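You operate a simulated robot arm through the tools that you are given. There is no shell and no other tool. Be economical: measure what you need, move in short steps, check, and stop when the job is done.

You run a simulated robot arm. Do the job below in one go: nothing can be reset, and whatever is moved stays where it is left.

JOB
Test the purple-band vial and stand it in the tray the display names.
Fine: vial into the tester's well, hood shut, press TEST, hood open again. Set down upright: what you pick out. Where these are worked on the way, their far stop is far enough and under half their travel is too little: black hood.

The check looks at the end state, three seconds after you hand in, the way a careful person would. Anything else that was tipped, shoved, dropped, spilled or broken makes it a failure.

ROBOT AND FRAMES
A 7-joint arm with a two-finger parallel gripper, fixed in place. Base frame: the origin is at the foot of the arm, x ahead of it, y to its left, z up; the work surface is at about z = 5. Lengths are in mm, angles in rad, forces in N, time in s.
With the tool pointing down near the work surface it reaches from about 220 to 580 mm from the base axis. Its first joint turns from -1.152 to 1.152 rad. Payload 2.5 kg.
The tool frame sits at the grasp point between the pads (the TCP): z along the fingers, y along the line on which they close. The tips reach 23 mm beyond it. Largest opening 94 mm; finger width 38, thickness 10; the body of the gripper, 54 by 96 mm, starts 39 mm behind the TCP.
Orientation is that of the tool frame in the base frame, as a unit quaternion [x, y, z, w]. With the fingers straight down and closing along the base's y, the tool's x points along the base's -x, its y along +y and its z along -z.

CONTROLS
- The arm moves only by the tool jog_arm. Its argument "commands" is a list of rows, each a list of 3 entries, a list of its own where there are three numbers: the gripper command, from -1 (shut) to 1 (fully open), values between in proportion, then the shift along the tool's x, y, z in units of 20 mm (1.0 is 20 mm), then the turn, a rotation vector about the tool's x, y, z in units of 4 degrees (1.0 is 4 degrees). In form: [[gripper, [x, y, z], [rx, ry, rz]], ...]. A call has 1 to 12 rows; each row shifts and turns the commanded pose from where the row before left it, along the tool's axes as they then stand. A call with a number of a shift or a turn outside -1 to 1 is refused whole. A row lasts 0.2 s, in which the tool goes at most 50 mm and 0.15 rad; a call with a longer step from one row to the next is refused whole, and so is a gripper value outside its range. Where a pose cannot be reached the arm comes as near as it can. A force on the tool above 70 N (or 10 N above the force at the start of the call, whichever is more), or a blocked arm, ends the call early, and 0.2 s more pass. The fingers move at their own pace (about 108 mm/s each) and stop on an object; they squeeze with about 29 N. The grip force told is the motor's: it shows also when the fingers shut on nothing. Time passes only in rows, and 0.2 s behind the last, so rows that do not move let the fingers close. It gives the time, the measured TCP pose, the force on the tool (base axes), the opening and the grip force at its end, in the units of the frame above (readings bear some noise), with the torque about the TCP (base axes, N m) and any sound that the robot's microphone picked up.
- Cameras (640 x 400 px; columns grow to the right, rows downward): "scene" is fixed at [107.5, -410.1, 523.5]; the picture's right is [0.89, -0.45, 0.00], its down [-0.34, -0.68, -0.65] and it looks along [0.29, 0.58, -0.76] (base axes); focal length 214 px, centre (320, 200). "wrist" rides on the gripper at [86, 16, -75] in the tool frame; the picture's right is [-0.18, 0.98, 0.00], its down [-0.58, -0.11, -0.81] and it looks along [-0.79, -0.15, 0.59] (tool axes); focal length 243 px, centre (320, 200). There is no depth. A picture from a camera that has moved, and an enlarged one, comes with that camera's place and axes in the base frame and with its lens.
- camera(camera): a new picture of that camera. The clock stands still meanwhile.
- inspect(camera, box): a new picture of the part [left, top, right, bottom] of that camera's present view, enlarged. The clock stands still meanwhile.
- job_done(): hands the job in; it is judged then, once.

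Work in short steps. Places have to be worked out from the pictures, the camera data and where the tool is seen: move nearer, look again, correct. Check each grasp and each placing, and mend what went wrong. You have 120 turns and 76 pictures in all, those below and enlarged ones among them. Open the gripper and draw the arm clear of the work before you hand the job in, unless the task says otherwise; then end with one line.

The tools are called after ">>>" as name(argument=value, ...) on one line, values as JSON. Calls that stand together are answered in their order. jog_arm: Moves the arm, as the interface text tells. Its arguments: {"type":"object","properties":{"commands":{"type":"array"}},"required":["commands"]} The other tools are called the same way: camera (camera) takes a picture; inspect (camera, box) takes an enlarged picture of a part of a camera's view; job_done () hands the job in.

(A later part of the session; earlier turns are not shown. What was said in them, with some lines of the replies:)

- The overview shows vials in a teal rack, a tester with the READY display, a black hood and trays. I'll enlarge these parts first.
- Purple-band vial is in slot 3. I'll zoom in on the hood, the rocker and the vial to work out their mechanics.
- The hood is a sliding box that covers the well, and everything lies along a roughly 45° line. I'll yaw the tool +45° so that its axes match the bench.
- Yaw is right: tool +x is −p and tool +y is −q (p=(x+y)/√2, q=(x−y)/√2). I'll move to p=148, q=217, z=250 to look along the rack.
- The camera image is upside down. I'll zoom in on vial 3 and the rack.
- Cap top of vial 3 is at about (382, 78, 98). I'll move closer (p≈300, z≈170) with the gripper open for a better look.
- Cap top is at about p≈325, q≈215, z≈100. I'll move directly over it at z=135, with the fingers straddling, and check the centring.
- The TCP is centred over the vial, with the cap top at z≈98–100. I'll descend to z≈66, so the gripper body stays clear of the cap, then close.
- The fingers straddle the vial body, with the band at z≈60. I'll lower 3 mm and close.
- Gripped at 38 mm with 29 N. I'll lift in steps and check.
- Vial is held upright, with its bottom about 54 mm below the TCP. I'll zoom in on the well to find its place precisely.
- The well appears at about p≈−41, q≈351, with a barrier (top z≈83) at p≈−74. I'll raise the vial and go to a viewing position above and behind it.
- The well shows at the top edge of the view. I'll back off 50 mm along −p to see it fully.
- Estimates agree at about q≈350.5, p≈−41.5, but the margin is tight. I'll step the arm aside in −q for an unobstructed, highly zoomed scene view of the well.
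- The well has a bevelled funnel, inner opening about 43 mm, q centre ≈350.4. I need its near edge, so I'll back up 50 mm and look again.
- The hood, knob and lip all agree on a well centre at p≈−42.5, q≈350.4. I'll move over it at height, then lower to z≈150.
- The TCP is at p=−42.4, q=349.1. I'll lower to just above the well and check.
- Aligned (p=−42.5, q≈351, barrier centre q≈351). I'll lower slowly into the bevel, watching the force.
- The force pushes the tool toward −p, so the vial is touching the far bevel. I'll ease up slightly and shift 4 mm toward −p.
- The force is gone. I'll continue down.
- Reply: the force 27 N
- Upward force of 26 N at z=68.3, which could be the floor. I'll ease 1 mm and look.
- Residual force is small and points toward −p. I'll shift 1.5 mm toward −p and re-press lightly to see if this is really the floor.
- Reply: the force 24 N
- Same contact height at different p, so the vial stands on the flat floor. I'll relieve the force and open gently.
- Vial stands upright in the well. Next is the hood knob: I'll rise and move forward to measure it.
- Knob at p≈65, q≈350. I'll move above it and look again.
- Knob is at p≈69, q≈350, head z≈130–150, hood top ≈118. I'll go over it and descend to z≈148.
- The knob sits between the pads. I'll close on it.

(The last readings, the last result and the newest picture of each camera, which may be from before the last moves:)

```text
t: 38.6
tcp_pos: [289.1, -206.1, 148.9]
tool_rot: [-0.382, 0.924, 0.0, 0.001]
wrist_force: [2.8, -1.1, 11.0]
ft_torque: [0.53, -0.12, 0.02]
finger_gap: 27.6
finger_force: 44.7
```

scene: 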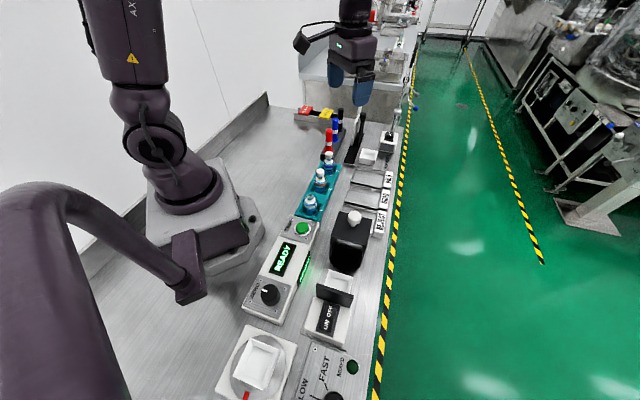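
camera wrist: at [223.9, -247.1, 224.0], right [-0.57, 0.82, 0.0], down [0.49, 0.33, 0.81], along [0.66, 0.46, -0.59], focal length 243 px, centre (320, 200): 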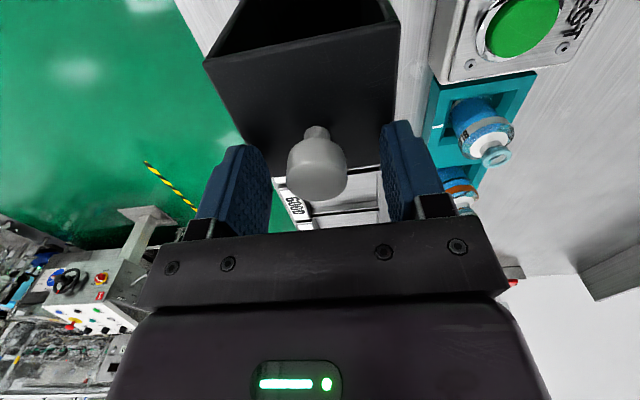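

The hood slides. I'll continue toward the stop.

>>> jog_arm(commands=[[-1, [0.4, 0, 0], [0, 0, 0]], [-1, [0.4, 0, 0], [0, 0, 0]], [-1, [0.4, 0, 0], [0, 0, 0]], [-1, [0.4, 0, 0], [0, 0, 0]], [-1, [0.4, 0, 0], [0, 0, 0]], [-1, [0.4, 0, 0], [0, 0, 0]], [-1, [0.4, 0, 0], [0, 0, 0]], [-1, [0.4, 0, 0], [0, 0, 0]], [-1, [0.4, 0, 0], [0, 0, 0]], [-1, [0.3, 0, 0], [0, 0, 0]]])

>>> inspect(camera="scene", box=[290, 200, 410, 320])

```text
t: 40.8
tcp_pos: [233.0, -261.0, 148.4]
tool_rot: [-0.383, 0.924, 0.0, 0.0]
wrist_force: [-2.0, 3.6, 33.8]
ft_torque: [0.38, 0.16, 0.01]
finger_gap: 27.3
finger_force: 44.7
```

```text
3.33 times, centred on (350, 260) of scene
camera zoom: at [107.4, -410.0, 523.6], right [0.89, -0.45, 0.0], down [-0.34, -0.68, -0.65], along [0.29, 0.58, -0.76], focal length 715 px, centre (220, 0)
```

zoom: 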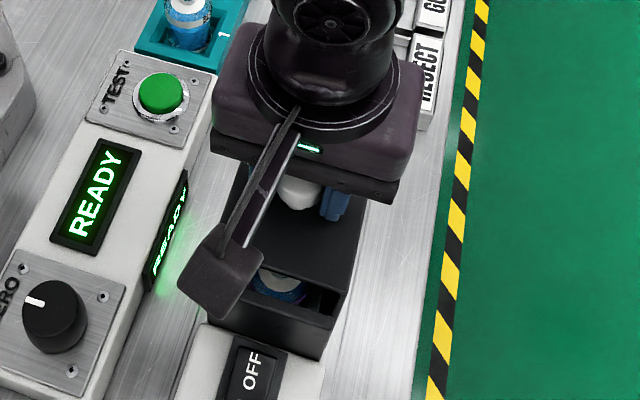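

Moving well; a gap still remains to the barrier. I'll ease z up 1 mm and continue slowly.

>>> jog_arm(commands=[[-1, [0.2, 0, -0.05], [0, 0, 0]], [-1, [0.25, 0, 0], [0, 0, 0]], [-1, [0.25, 0, 0], [0, 0, 0]], [-1, [0, 0, 0], [0, 0, 0]]])

>>> inspect(camera="scene", box=[310, 230, 390, 310])

```text
t: 41.8
tcp_pos: [226.0, -269.4, 149.3]
tool_rot: [-0.384, 0.923, 0.001, 0.001]
wrist_force: [11.6, 13.6, 14.8]
ft_torque: [-0.32, -0.03, -0.05]
finger_gap: 27.3
finger_force: 44.8
```

```text
5.00 times, centred on (350, 270) of scene
camera zoom: at [107.5, -410.0, 523.6], right [0.89, -0.45, 0.0], down [-0.34, -0.68, -0.65], along [0.29, 0.58, -0.76], focal length 1072 px, centre (170, -150)
```

zoom: 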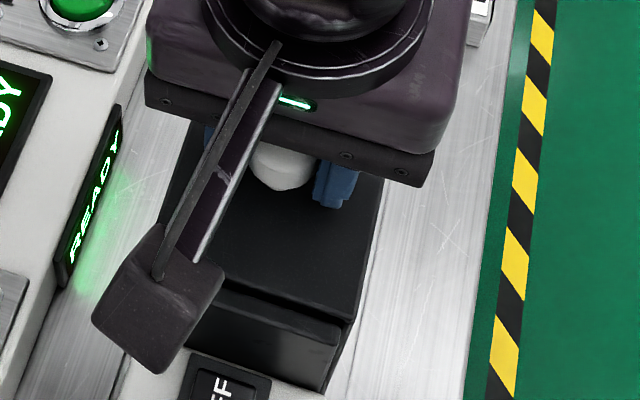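

The hood is at its stop (100 mm travel, +p reaction). I'll relieve the push, open and rise.

>>> jog_arm(commands=[[-1, [-0.1, 0, 0], [0, 0, 0]], [0, [0, 0, 0], [0, 0, 0]], [0.3, [0, 0, 0], [0, 0, 0]], [0.3, [0, 0, 0], [0, 0, 0]], [0.3, [0, 0, -0.7], [0, 0, 0]], [0.3, [0, 0, -0.9], [0, 0, 0]], [0.3, [0, 0, -0.9], [0, 0, 0]], [0.3, [0, 0, -0.9], [0, 0, 0]]])

>>> jog_arm(commands=[[-1, [0.5, 0.95, 0], [0, 0, 0]], [-1, [0.5, 0.95, 0], [0, 0, 0]], [-1, [0.5, 0.95, 0], [0, 0, 0]], [-1, [0.2, 0.95, 0], [0, 0, 0]], [-1, [0, 0.95, 0], [0, 0, 0]], [-1, [0, 0.95, 0], [0, 0, 0]], [-1, [0, 0.3, 0], [0, 0, 0]]])

>>> inspect(camera="scene", box=[240, 200, 400, 340])

>>> camera(camera="wrist")

```text
t: 43.6
tcp_pos: [226.2, -270.1, 218.0]
tool_rot: [-0.383, 0.924, 0.001, 0.0]
wrist_force: [0.5, 0.8, -1.0]
ft_torque: [0.02, -0.03, 0.01]
finger_gap: 61.3
finger_force: 0.2
```

```text
t: 45.2
tcp_pos: [117.5, -207.6, 216.7]
tool_rot: [-0.384, 0.923, 0.001, 0.0]
wrist_force: [-0.2, -0.3, 0.4]
ft_torque: [0.0, -0.01, -0.01]
finger_gap: 0.2
finger_force: 29.2
```

```text
2.86 times, centred on (320, 270) of scene
camera zoom: at [107.5, -410.1, 523.5], right [0.89, -0.45, 0.0], down [-0.34, -0.68, -0.65], along [0.29, 0.58, -0.76], focal length 613 px, centre (320, 0)
```

zoom: 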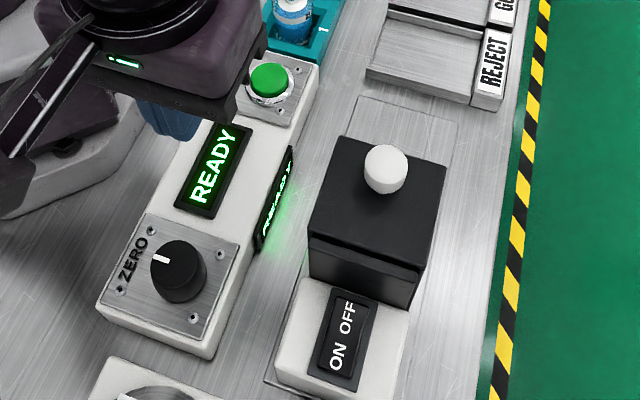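

```text
34 pictures are left
camera wrist: at [44.1, -257.7, 291.5], right [-0.57, 0.82, 0.0], down [0.49, 0.33, 0.81], along [0.67, 0.46, -0.59], focal length 243 px, centre (320, 200)
```

wrist: 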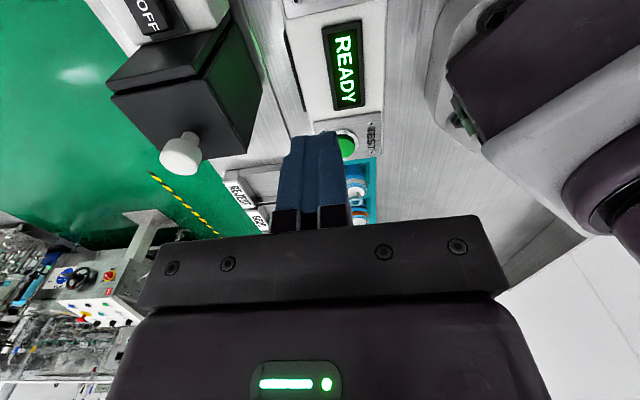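

Hood is shut. Next I'll approach the TEST button with the fingers closed and look from closer.

>>> jog_arm(commands=[[-1, [-0.9, 0.1, 0.3], [0, 0, 0]], [-1, [-0.9, 0.1, 0.3], [0, 0, 0]], [-1, [-0.9, 0.1, 0.3], [0, 0, 0]], [-1, [-0.9, 0, 0.3], [0, 0, 0]], [-1, [0, 0, 0], [0, 0, 0]]])

>>> camera(camera="wrist")

```text
t: 46.4
tcp_pos: [164.4, -152.7, 194.0]
tool_rot: [-0.382, 0.924, 0.0, 0.0]
wrist_force: [0.0, 0.2, -0.2]
ft_torque: [-0.03, 0.04, 0.0]
finger_gap: 0.0
finger_force: 28.7
```

```text
33 pictures are left
camera wrist: at [92.2, -203.4, 269.0], right [-0.57, 0.82, 0.0], down [0.49, 0.33, 0.81], along [0.66, 0.46, -0.59], focal length 243 px, centre (320, 200)
```

wrist: 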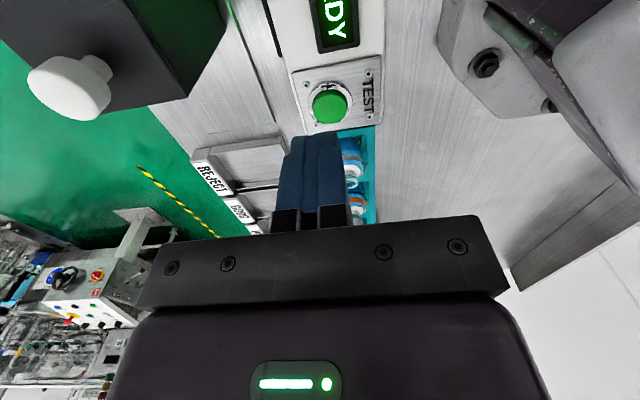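

Button top is at about (206, −109, z≈43). I'll move over it and descend to z≈85.

>>> jog_arm(commands=[[-1, [-0.75, 0.02, 0], [0, 0, 0]], [-1, [-0.75, 0.02, 0.5], [0, 0, 0]], [-1, [-0.75, 0.02, 0.9], [0, 0, 0]], [-1, [-0.75, 0, 0.9], [0, 0, 0]], [-1, [0, 0, 0.9], [0, 0, 0]], [-1, [0, 0, 0.9], [0, 0, 0]], [-1, [0, 0, 0.9], [0, 0, 0]], [-1, [0, 0, 0.4], [0, 0, 0]], [-1, [0, 0, 0], [0, 0, 0]]])

>>> inspect(camera="wrist", box=[230, 40, 410, 200])

>>> inspect(camera="scene", box=[260, 180, 350, 270])

```text
t: 48.4
tcp_pos: [204.6, -110.2, 84.9]
tool_rot: [-0.382, 0.924, 0.0, 0.0]
wrist_force: [0.7, -0.4, -0.1]
ft_torque: [-0.02, 0.01, 0.02]
finger_gap: 0.0
finger_force: 29.4
```

```text
2.50 times, centred on (320, 120) of wrist
camera zoom: at [132.3, -159.0, 160.0], right [-0.57, 0.82, 0.0], down [0.49, 0.33, 0.81], along [0.67, 0.46, -0.59], focal length 606 px, centre (320, 400)
```

zoom: 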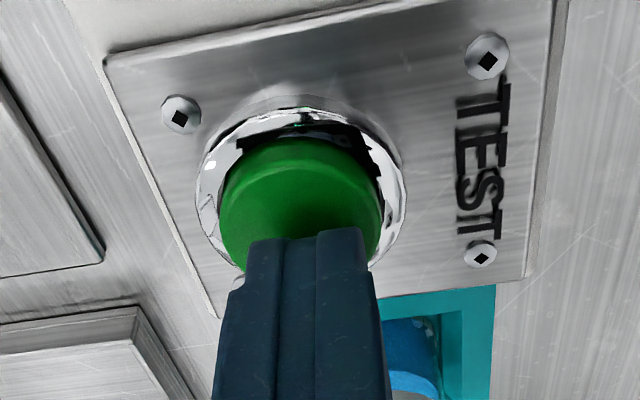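

```text
4.44 times, centred on (305, 225) of scene
camera zoom: at [107.5, -410.1, 523.5], right [0.89, -0.45, 0.0], down [-0.34, -0.68, -0.65], along [0.29, 0.58, -0.76], focal length 953 px, centre (387, 89)
```

zoom: 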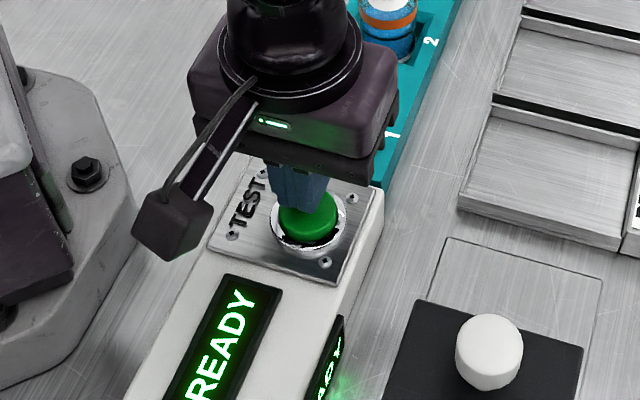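

The fingers are over the button. I'll press down gently in steps.

>>> jog_arm(commands=[[-1, [0, 0, 0.25], [0, 0, 0]], [-1, [0, 0, 0.25], [0, 0, 0]], [-1, [0, 0, 0.15], [0, 0, 0]], [-1, [0, 0, 0.1], [0, 0, 0]], [-1, [0, 0, 0], [0, 0, 0]]])

```text
t: 49.6
tcp_pos: [204.2, -110.4, 71.7]
tool_rot: [-0.383, 0.924, -0.001, 0.001]
wrist_force: [-8.1, 4.5, 69.5]
ft_torque: [-0.16, 0.4, 0.03]
finger_gap: 0.0
finger_force: 29.2
heard: click
```

Click heard. I'll lift straight up and check the display.

>>> jog_arm(commands=[[-1, [0, 0, -0.5], [0, 0, 0]], [-1, [0, 0, -0.9], [0, 0, 0]], [-1, [0, 0, -0.9], [0, 0, 0]], [-1, [0, 0, -0.9], [0, 0, 0]], [-1, [0, 0, -0.9], [0, 0, 0]], [-1, [0, 0, -0.9], [0, 0, 0]], [-1, [0, 0, -0.9], [0, 0, 0]], [-1, [0, 0, -0.9], [0, 0, 0]]])

>>> inspect(camera="scene", box=[240, 200, 400, 320])

```text
t: 51.4
tcp_pos: [204.0, -109.5, 206.1]
tool_rot: [-0.383, 0.924, 0.001, 0.0]
wrist_force: [-0.5, -0.1, -0.4]
ft_torque: [0.01, -0.04, 0.03]
finger_gap: 0.0
finger_force: 28.8
```

```text
3.33 times, centred on (320, 260) of scene
camera zoom: at [107.5, -410.1, 523.5], right [0.89, -0.45, 0.0], down [-0.34, -0.68, -0.65], along [0.29, 0.58, -0.76], focal length 715 px, centre (320, 0)
```

zoom: 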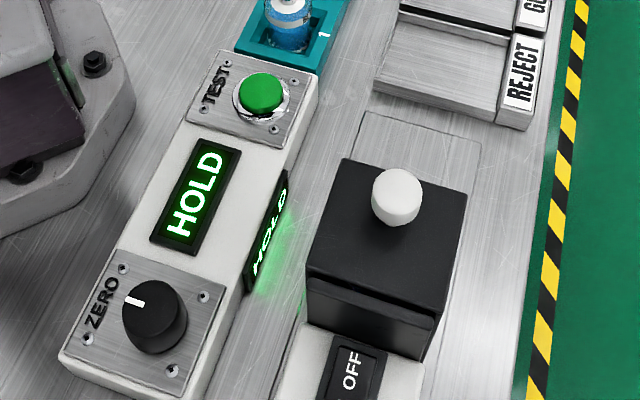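

The display names HOLD. Now I'll go back to the knob at (226, −269.5) to open the hood.

>>> jog_arm(commands=[[-1, [0, 0, -0.5], [0, 0, 0]], [0.3, [0.695, -0.919, 0], [0, 0, 0]], [0.3, [0.695, -0.919, 0], [0, 0, 0]], [0.3, [0.695, -0.919, 0], [0, 0, 0]], [0.3, [0.695, -0.919, 0], [0, 0, 0]], [0.3, [0.695, -0.919, 0], [0, 0, 0]], [0.3, [0.695, -0.919, 0], [0, 0, 0]], [0.3, [0.695, -0.919, 0], [0, 0, 0]], [0.3, [0, 0, 0], [0, 0, 0]]])

>>> camera(camera="wrist")

```text
t: 53.4
tcp_pos: [227.4, -270.0, 216.2]
tool_rot: [-0.382, 0.924, 0.0, 0.0]
wrist_force: [0.6, -0.1, 0.9]
ft_torque: [0.01, -0.02, -0.04]
finger_gap: 61.1
finger_force: 0.0
```

```text
29 pictures are left
camera wrist: at [154.9, -319.3, 291.6], right [-0.57, 0.82, 0.0], down [0.49, 0.33, 0.81], along [0.67, 0.46, -0.59], focal length 243 px, centre (320, 200)
```

wrist: 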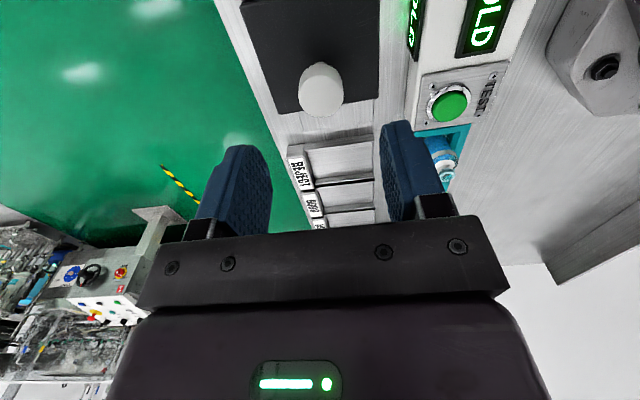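

The display still shows HOLD and I'm positioned above the knob. I'll descend, grip it, and slide the hood back +100 mm.

>>> jog_arm(commands=[[0.3, [0, 0, 0.9], [0, 0, 0]], [0.3, [0, 0, 0.9], [0, 0, 0]], [0.3, [0, 0, 0.8], [0, 0, 0]], [0.3, [0, 0, 0.7], [0, 0, 0]], [0.3, [0, 0, 0], [0, 0, 0]], [0, [0, 0, 0], [0, 0, 0]], [-0.3, [0, 0, 0], [0, 0, 0]], [-1, [0, 0, 0], [0, 0, 0]], [-1, [0, 0, 0], [0, 0, 0]]])

>>> jog_arm(commands=[[-1, [-0.2, 0, 0], [0, 0, 0]], [-1, [-0.4, 0, 0], [0, 0, 0]], [-1, [-0.4, 0, 0], [0, 0, 0]], [-1, [-0.4, 0, 0], [0, 0, 0]], [-1, [-0.4, 0, 0], [0, 0, 0]], [-1, [-0.4, 0, 0], [0, 0, 0]], [-1, [-0.4, 0, 0], [0, 0, 0]], [-1, [-0.4, 0, 0], [0, 0, 0]], [-1, [-0.4, 0, 0], [0, 0, 0]], [-1, [-0.4, 0, 0], [0, 0, 0]], [-1, [-0.4, 0, 0], [0, 0, 0]], [-1, [-0.4, 0, 0], [0, 0, 0]]])

```text
t: 55.4
tcp_pos: [225.9, -270.2, 149.2]
tool_rot: [-0.383, 0.924, 0.003, -0.001]
wrist_force: [-13.4, 13.5, 6.0]
ft_torque: [-0.12, -0.18, -0.04]
finger_gap: 27.8
finger_force: 44.9
```

```text
t: 58.0
tcp_pos: [290.5, -204.3, 149.3]
tool_rot: [-0.382, 0.924, 0.003, -0.002]
wrist_force: [-19.1, 17.6, 10.4]
ft_torque: [-0.23, -0.05, -0.21]
finger_gap: 27.3
finger_force: 45.4
```

>>> jog_arm(commands=[[-1, [-0.2, 0, 0], [0, 0, 0]], [-1, [-0.2, 0, 0], [0, 0, 0]], [-1, [0, 0, 0], [0, 0, 0]]])

```text
t: 58.8
tcp_pos: [296.7, -198.3, 149.0]
tool_rot: [-0.384, 0.923, 0.004, -0.001]
wrist_force: [-23.2, 19.0, 25.0]
ft_torque: [0.13, -0.36, -0.02]
finger_gap: 27.5
finger_force: 45.3
```

The hood is back at its original open position. I'll release, rise, and check the vial.

>>> jog_arm(commands=[[0, [0, 0, 0], [0, 0, 0]], [0.4, [0, 0, 0], [0, 0, 0]], [0.6, [0, 0, 0], [0, 0, 0]], [0.6, [0, 0, -0.7], [0, 0, 0]], [0.6, [0, 0, -0.9], [0, 0, 0]], [0.6, [0, 0, -0.9], [0, 0, 0]], [0.6, [0, 0, -0.9], [0, 0, 0]]])

>>> jog_arm(commands=[[0.6, [0.98, 0, 0], [0, 0, 0]], [0.6, [0.98, 0, 0], [0, 0, 0]], [0.6, [0.98, 0, 0], [0, 0, 0]], [0.6, [0.98, 0, 0], [0, 0, 0]], [0.6, [0.98, 0, 0], [0, 0, 0]], [0.6, [0.98, 0, 0], [0, 0, 0]], [0.6, [0, 0, 0.9], [0, 0, 0]], [0.6, [0, 0, 0.9], [0, 0, 0]], [0.6, [0, 0, 0.5], [0, 0, 0]], [0.6, [0, 0, 0], [0, 0, 0]]])

>>> inspect(camera="wrist", box=[220, 20, 420, 180])

>>> inspect(camera="scene", box=[300, 200, 400, 310])

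```text
t: 60.4
tcp_pos: [298.9, -197.8, 218.3]
tool_rot: [-0.384, 0.924, 0.0, 0.0]
wrist_force: [-0.4, 0.4, 0.6]
ft_torque: [-0.02, 0.03, -0.02]
finger_gap: 75.2
finger_force: 0.2
```

```text
t: 62.6
tcp_pos: [214.1, -283.6, 172.2]
tool_rot: [-0.382, 0.924, -0.001, 0.0]
wrist_force: [0.6, -1.0, -0.6]
ft_torque: [0.0, 0.02, -0.02]
finger_gap: 75.1
finger_force: 0.0
```

```text
2.50 times, centred on (320, 100) of wrist
camera zoom: at [142.2, -333.0, 246.8], right [-0.57, 0.82, 0.0], down [0.49, 0.33, 0.81], along [0.67, 0.46, -0.59], focal length 606 px, centre (320, 450)
```

zoom: 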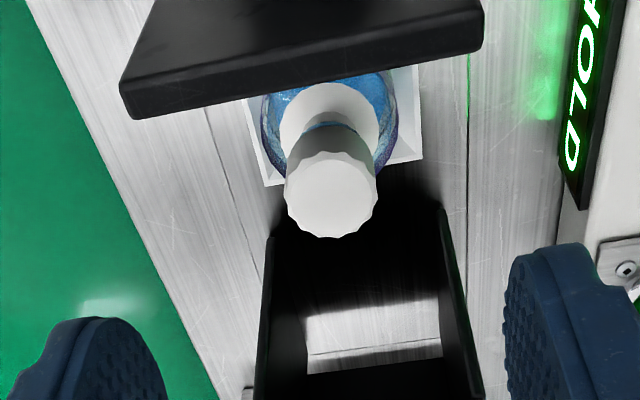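

```text
3.64 times, centred on (350, 255) of scene
camera zoom: at [107.5, -410.1, 523.5], right [0.89, -0.45, 0.0], down [-0.34, -0.68, -0.65], along [0.29, 0.58, -0.76], focal length 780 px, centre (211, 0)
```

zoom: 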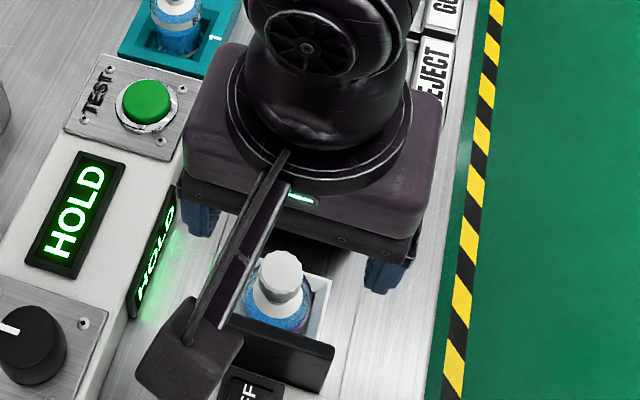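

Vial upright, HOLD still shown. I'll centre and descend to the previous release pose (z≈69), then grip.

>>> jog_arm(commands=[[0.6, [-0.05, 0.1, 0.5], [0, 0, 0]], [0.6, [0, 0, 0.8], [0, 0, 0]], [0.6, [0, 0, 0.8], [0, 0, 0]], [0.6, [0, 0, 0.8], [0, 0, 0]], [0.6, [0, 0, 0.7], [0, 0, 0]], [0.6, [0, 0, 0.6], [0, 0, 0]], [0.6, [0, 0, 0.5], [0, 0, 0]], [0.6, [0, 0, 0.4], [0, 0, 0]], [0.6, [0, 0, 0], [0, 0, 0]]])

>>> jog_arm(commands=[[0.1, [0, 0, 0], [0, 0, 0]], [-0.3, [0, 0, 0], [0, 0, 0]], [-1, [0, 0, 0], [0, 0, 0]], [-1, [0, 0, 0], [0, 0, 0]], [-1, [0, 0, 0], [0, 0, 0]]])

```text
t: 64.6
tcp_pos: [214.5, -281.1, 70.3]
tool_rot: [-0.384, 0.924, 0.001, 0.0]
wrist_force: [0.5, -0.6, -0.3]
ft_torque: [-0.01, 0.0, 0.01]
finger_gap: 75.5
finger_force: 0.1
```

```text
t: 65.8
tcp_pos: [214.0, -281.0, 70.8]
tool_rot: [-0.382, 0.924, 0.0, 0.0]
wrist_force: [-0.7, 0.4, -0.4]
ft_torque: [-0.03, 0.0, -0.01]
finger_gap: 37.9
finger_force: 28.5
```

Gripped. I'll lift straight up slowly at first, then verify.

>>> jog_arm(commands=[[-1, [0, 0, -0.2], [0, 0, 0]], [-1, [0, 0, -0.3], [0, 0, 0]], [-1, [0, 0, -0.5], [0, 0, 0]], [-1, [0, 0, -0.8], [0, 0, 0]], [-1, [0, 0, -0.9], [0, 0, 0]], [-1, [0, 0, -0.9], [0, 0, 0]], [-1, [0, 0, -0.9], [0, 0, 0]], [-1, [0, 0, -0.9], [0, 0, 0]], [-1, [0, 0, -0.9], [0, 0, 0]], [-1, [0, 0, -0.9], [0, 0, 0]], [-1, [0, 0, -0.9], [0, 0, 0]]])

>>> camera(camera="wrist")

```text
t: 68.2
tcp_pos: [212.2, -280.7, 233.4]
tool_rot: [-0.384, 0.923, 0.0, 0.0]
wrist_force: [0.0, -0.7, -0.7]
ft_torque: [0.02, -0.02, 0.02]
finger_gap: 38.0
finger_force: 29.0
```

```text
26 pictures are left
camera wrist: at [140.8, -329.3, 308.0], right [-0.57, 0.82, 0.0], down [0.49, 0.33, 0.81], along [0.66, 0.46, -0.59], focal length 243 px, centre (320, 200)
```

wrist: 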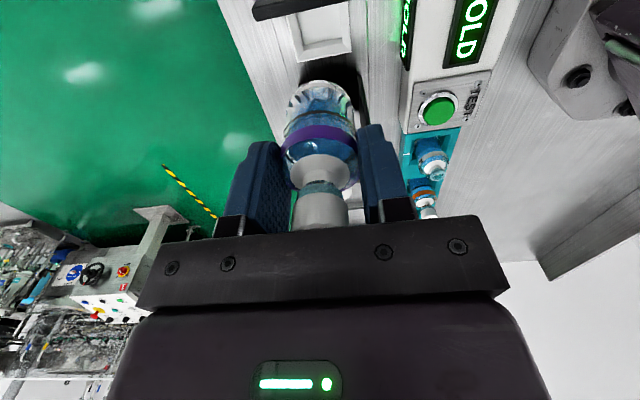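

Vial held upright. I'll travel +p over the hood (bottom ≈178, above the knob) to a viewing position before the HOLD tray.

>>> jog_arm(commands=[[-1, [0, 0, -0.6], [0, 0, 0]], [-1, [-0.9, 0, 0], [0, 0, 0]], [-1, [-0.9, 0, 0], [0, 0, 0]], [-1, [-0.9, 0, 0], [0, 0, 0]], [-1, [-0.9, 0, 0], [0, 0, 0]], [-1, [-0.9, 0, 0], [0, 0, 0]], [-1, [-0.9, 0, 0], [0, 0, 0]], [-1, [-0.9, 0, 0], [0, 0, 0]], [-1, [-0.9, 0, 0], [0, 0, 0]], [-1, [-0.9, 0, 0], [0, 0, 0]], [-1, [-0.9, 0, 0], [0, 0, 0]], [-1, [-0.9, 0, 0], [0, 0, 0]]])

>>> jog_arm(commands=[[-1, [-0.9, 0, 0], [0, 0, 0]], [-1, [-0.9, 0, 0], [0, 0, 0]], [-1, [-0.9, 0, 0], [0, 0, 0]], [-1, [-0.9, 0, 0], [0, 0, 0]], [-1, [-0.9, 0, 0], [0, 0, 0]], [-1, [0, 0, 0], [0, 0, 0]]])

>>> camera(camera="wrist")

>>> inspect(camera="scene", box=[330, 120, 430, 240])

```text
t: 70.8
tcp_pos: [354.1, -140.7, 243.4]
tool_rot: [-0.383, 0.924, 0.0, 0.0]
wrist_force: [-0.8, 0.0, -1.1]
ft_torque: [0.02, -0.02, 0.02]
finger_gap: 38.3
finger_force: 29.5
```

```text
t: 72.2
tcp_pos: [417.7, -77.9, 243.4]
tool_rot: [-0.384, 0.923, 0.0, 0.0]
wrist_force: [0.1, -0.1, -1.1]
ft_torque: [0.01, 0.03, 0.0]
finger_gap: 38.0
finger_force: 28.9
```

```text
25 pictures are left
camera wrist: at [345.3, -126.5, 318.8], right [-0.57, 0.82, 0.0], down [0.49, 0.33, 0.81], along [0.66, 0.46, -0.59], focal length 243 px, centre (320, 200)
```

wrist: 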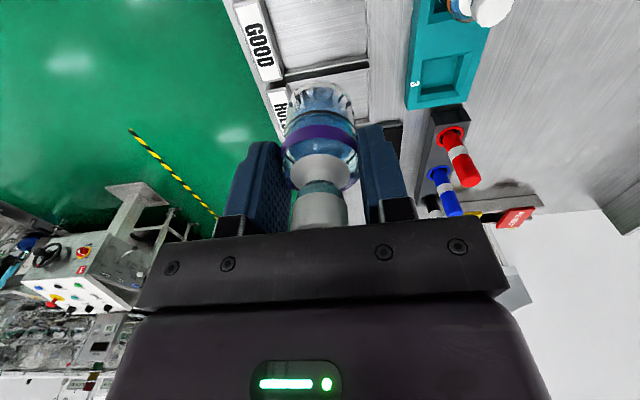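

```text
3.33 times, centred on (380, 180) of scene
camera zoom: at [107.5, -410.1, 523.5], right [0.89, -0.45, 0.0], down [-0.34, -0.68, -0.65], along [0.29, 0.58, -0.76], focal length 715 px, centre (120, 267)
```

zoom: 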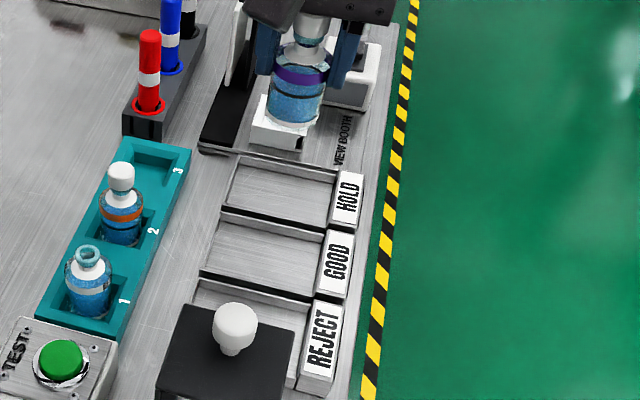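

HOLD tray spans about p 307–380, q 303–407. I'll move over its centre (344, 353) and lower to z≈120.

>>> jog_arm(commands=[[-1, [-0.86, -0.02, 0], [0, 0, 0]], [-1, [-0.86, -0.02, 0], [0, 0, 0]], [-1, [-0.86, -0.02, 0], [0, 0, 0]], [-1, [-0.86, -0.02, 0], [0, 0, 0]], [-1, [-0.86, -0.02, 0], [0, 0, 0]], [-1, [-0.86, -0.02, 0], [0, 0, 0]], [-1, [0, 0, 1], [0, 0, 0]], [-1, [0, 0, 1], [0, 0, 0]], [-1, [0, 0, 1], [0, 0, 0]], [-1, [0, 0, 1], [0, 0, 0]], [-1, [0, 0, 1], [0, 0, 0]], [-1, [0, 0, 1], [0, 0, 0]]])

>>> inspect(camera="scene", box=[340, 120, 420, 210])

>>> camera(camera="wrist")

```text
t: 74.8
tcp_pos: [492.6, -6.0, 124.1]
tool_rot: [-0.384, 0.923, 0.0, 0.001]
wrist_force: [0.4, 0.3, -1.1]
ft_torque: [0.01, 0.01, -0.02]
finger_gap: 38.3
finger_force: 29.2
```

```text
4.44 times, centred on (380, 165) of scene
camera zoom: at [107.5, -410.1, 523.5], right [0.89, -0.45, 0.0], down [-0.34, -0.68, -0.65], along [0.29, 0.58, -0.76], focal length 953 px, centre (53, 356)
```

zoom: 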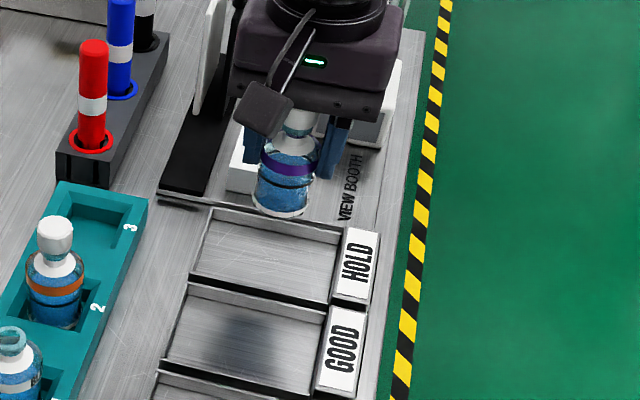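

```text
22 pictures are left
camera wrist: at [420.5, -55.6, 200.0], right [-0.57, 0.82, 0.0], down [0.49, 0.34, 0.81], along [0.66, 0.46, -0.59], focal length 243 px, centre (320, 200)
```

wrist: 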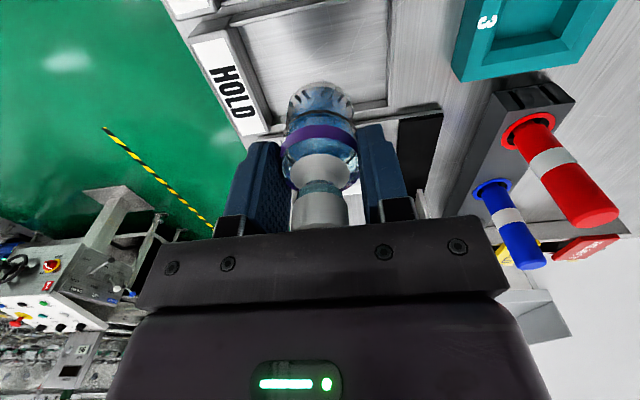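

Over the tray. I'll lower to z≈84 and check the footprint.

>>> jog_arm(commands=[[-1, [0, 0, 0.7], [0, 0, 0]], [-1, [0, 0, 0.7], [0, 0, 0]], [-1, [0, 0, 0.6], [0, 0, 0]], [-1, [0, 0, 0], [0, 0, 0]]])

>>> inspect(camera="scene", box=[350, 130, 410, 200])

>>> inspect(camera="wrist", box=[160, 0, 480, 200])

```text
t: 75.8
tcp_pos: [493.2, -7.0, 84.5]
tool_rot: [-0.383, 0.924, 0.0, -0.001]
wrist_force: [0.0, 0.8, -1.5]
ft_torque: [-0.04, -0.01, 0.0]
finger_gap: 38.1
finger_force: 29.0
```

```text
5.71 times, centred on (380, 165) of scene
camera zoom: at [107.5, -410.1, 523.5], right [0.89, -0.45, 0.0], down [-0.34, -0.68, -0.65], along [0.29, 0.58, -0.76], focal length 1226 px, centre (-23, 400)
```

zoom: 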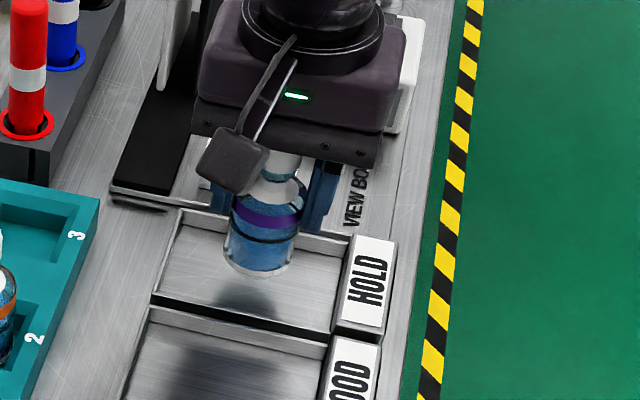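

```text
2.00 times, centred on (320, 100) of wrist
camera zoom: at [420.3, -56.6, 159.2], right [-0.57, 0.82, 0.0], down [0.49, 0.33, 0.81], along [0.67, 0.46, -0.59], focal length 485 px, centre (320, 400)
```

zoom: 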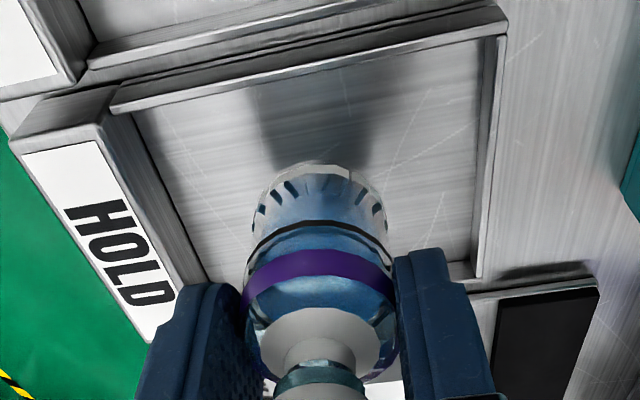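

The footprint is well inside the tray. I'll lower slowly until contact.

>>> jog_arm(commands=[[-1, [-0.1, 0, 0.25], [0, 0, 0]], [-1, [0, 0, 0.25], [0, 0, 0]], [-1, [0, 0, 0.2], [0, 0, 0]], [-1, [0, 0, 0], [0, 0, 0]]])

```text
t: 76.8
tcp_pos: [492.7, -5.0, 69.9]
tool_rot: [-0.382, 0.924, 0.0, 0.0]
wrist_force: [0.1, 0.4, -1.4]
ft_torque: [-0.04, 0.01, 0.02]
finger_gap: 38.5
finger_force: 29.1
```

>>> jog_arm(commands=[[-1, [0, 0, 0.1], [0, 0, 0]], [-1, [0, 0, 0.1], [0, 0, 0]], [-1, [0, 0, 0], [0, 0, 0]]])

```text
t: 77.6
tcp_pos: [493.1, -3.8, 67.3]
tool_rot: [-0.382, 0.924, 0.0, 0.001]
wrist_force: [-0.8, -0.2, -0.9]
ft_torque: [0.03, 0.0, 0.03]
finger_gap: 38.4
finger_force: 29.0
```

>>> jog_arm(commands=[[-1, [0, 0, 0.1], [0, 0, 0]], [-1, [0, 0, 0.08], [0, 0, 0]], [-1, [0, 0, 0], [0, 0, 0]]])

```text
t: 78.4
tcp_pos: [493.5, -3.9, 63.4]
tool_rot: [-0.383, 0.924, 0.0, 0.001]
wrist_force: [-7.1, 1.1, 19.1]
ft_torque: [0.09, 0.45, 0.02]
finger_gap: 38.3
finger_force: 29.0
```

Contact with the tray floor. I'll relieve slightly and open gently.

>>> jog_arm(commands=[[-1, [0, 0, -0.05], [0, 0, 0]], [-1, [0, 0, 0], [0, 0, 0]], [-0.1, [0, 0, 0], [0, 0, 0]], [0.1, [0, 0, 0], [0, 0, 0]], [0.4, [0, 0, 0], [0, 0, 0]], [0.4, [0, 0, 0], [0, 0, 0]]])

>>> jog_arm(commands=[[0.4, [0, 0, -0.3], [0, 0, 0]], [0.4, [0, 0, -0.6], [0, 0, 0]], [0.4, [0, 0, -0.9], [0, 0, 0]], [0.4, [0, 0, -0.9], [0, 0, 0]], [0.4, [0, 0, -0.9], [0, 0, 0]], [0.4, [0, 0, -0.9], [0, 0, 0]], [0.4, [0, 0, -0.9], [0, 0, 0]], [0.4, [0, 0, -0.9], [0, 0, 0]], [0.4, [0, 0, -0.9], [0, 0, 0]], [0.4, [0.5, 0.8, 0], [0, 0, 0]], [0.4, [0.5, 0.8, 0], [0, 0, 0]], [0.4, [0.5, 0.8, 0], [0, 0, 0]]])

>>> inspect(camera="scene", box=[280, 100, 420, 250])

>>> camera(camera="scene")

```text
t: 79.8
tcp_pos: [492.7, -5.5, 65.0]
tool_rot: [-0.383, 0.924, -0.001, 0.0]
wrist_force: [-0.5, -0.7, 0.6]
ft_torque: [0.05, 0.01, 0.01]
finger_gap: 65.9
finger_force: 0.1
```

```text
t: 82.4
tcp_pos: [439.8, 8.4, 207.0]
tool_rot: [-0.383, 0.924, 0.0, 0.0]
wrist_force: [0.8, 0.0, 0.5]
ft_torque: [-0.01, 0.02, 0.0]
finger_gap: 65.5
finger_force: 0.1
```

```text
2.67 times, centred on (350, 175) of scene
camera zoom: at [107.5, -410.1, 523.5], right [0.89, -0.45, 0.0], down [-0.34, -0.68, -0.65], along [0.29, 0.58, -0.76], focal length 572 px, centre (240, 267)
```

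zoom: 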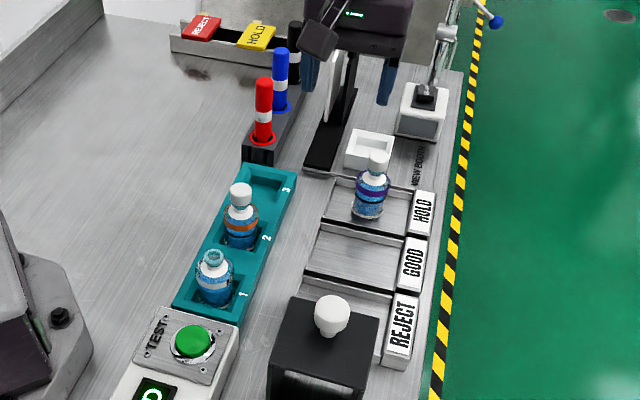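

```text
18 pictures are left
```

scene: 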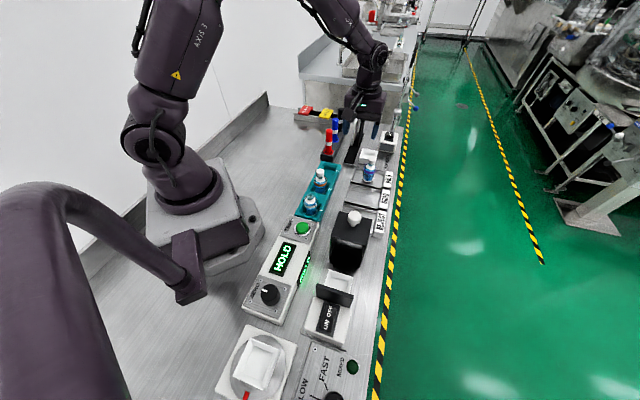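

The vial stands upright in the HOLD tray, the hood is open, and everything else is undisturbed. I'll raise the arm clear and hand in.

>>> jog_arm(commands=[[0.4, [0.3, 0, -0.9], [0, 0, 0]], [0.4, [0.3, 0, -0.9], [0, 0, 0]], [0.4, [0.3, 0, -0.9], [0, 0, 0]], [0.4, [0.3, 0, -0.9], [0, 0, 0]], [0.4, [0.3, 0, -0.9], [0, 0, 0]], [0.4, [0, 0, 0], [0, 0, 0]]])

>>> job_done()

```text
t: 83.8
tcp_pos: [416.4, -12.6, 298.6]
tool_rot: [-0.382, 0.924, 0.0, 0.0]
wrist_force: [0.3, 0.4, 0.4]
ft_torque: [0.03, 0.0, -0.01]
finger_gap: 65.7
finger_force: 0.2
```

```text
The job is handed in.
```

I tested the purple-band vial, the display named HOLD, and the vial now stands upright in the HOLD tray, with the hood open again and the arm drawn clear.
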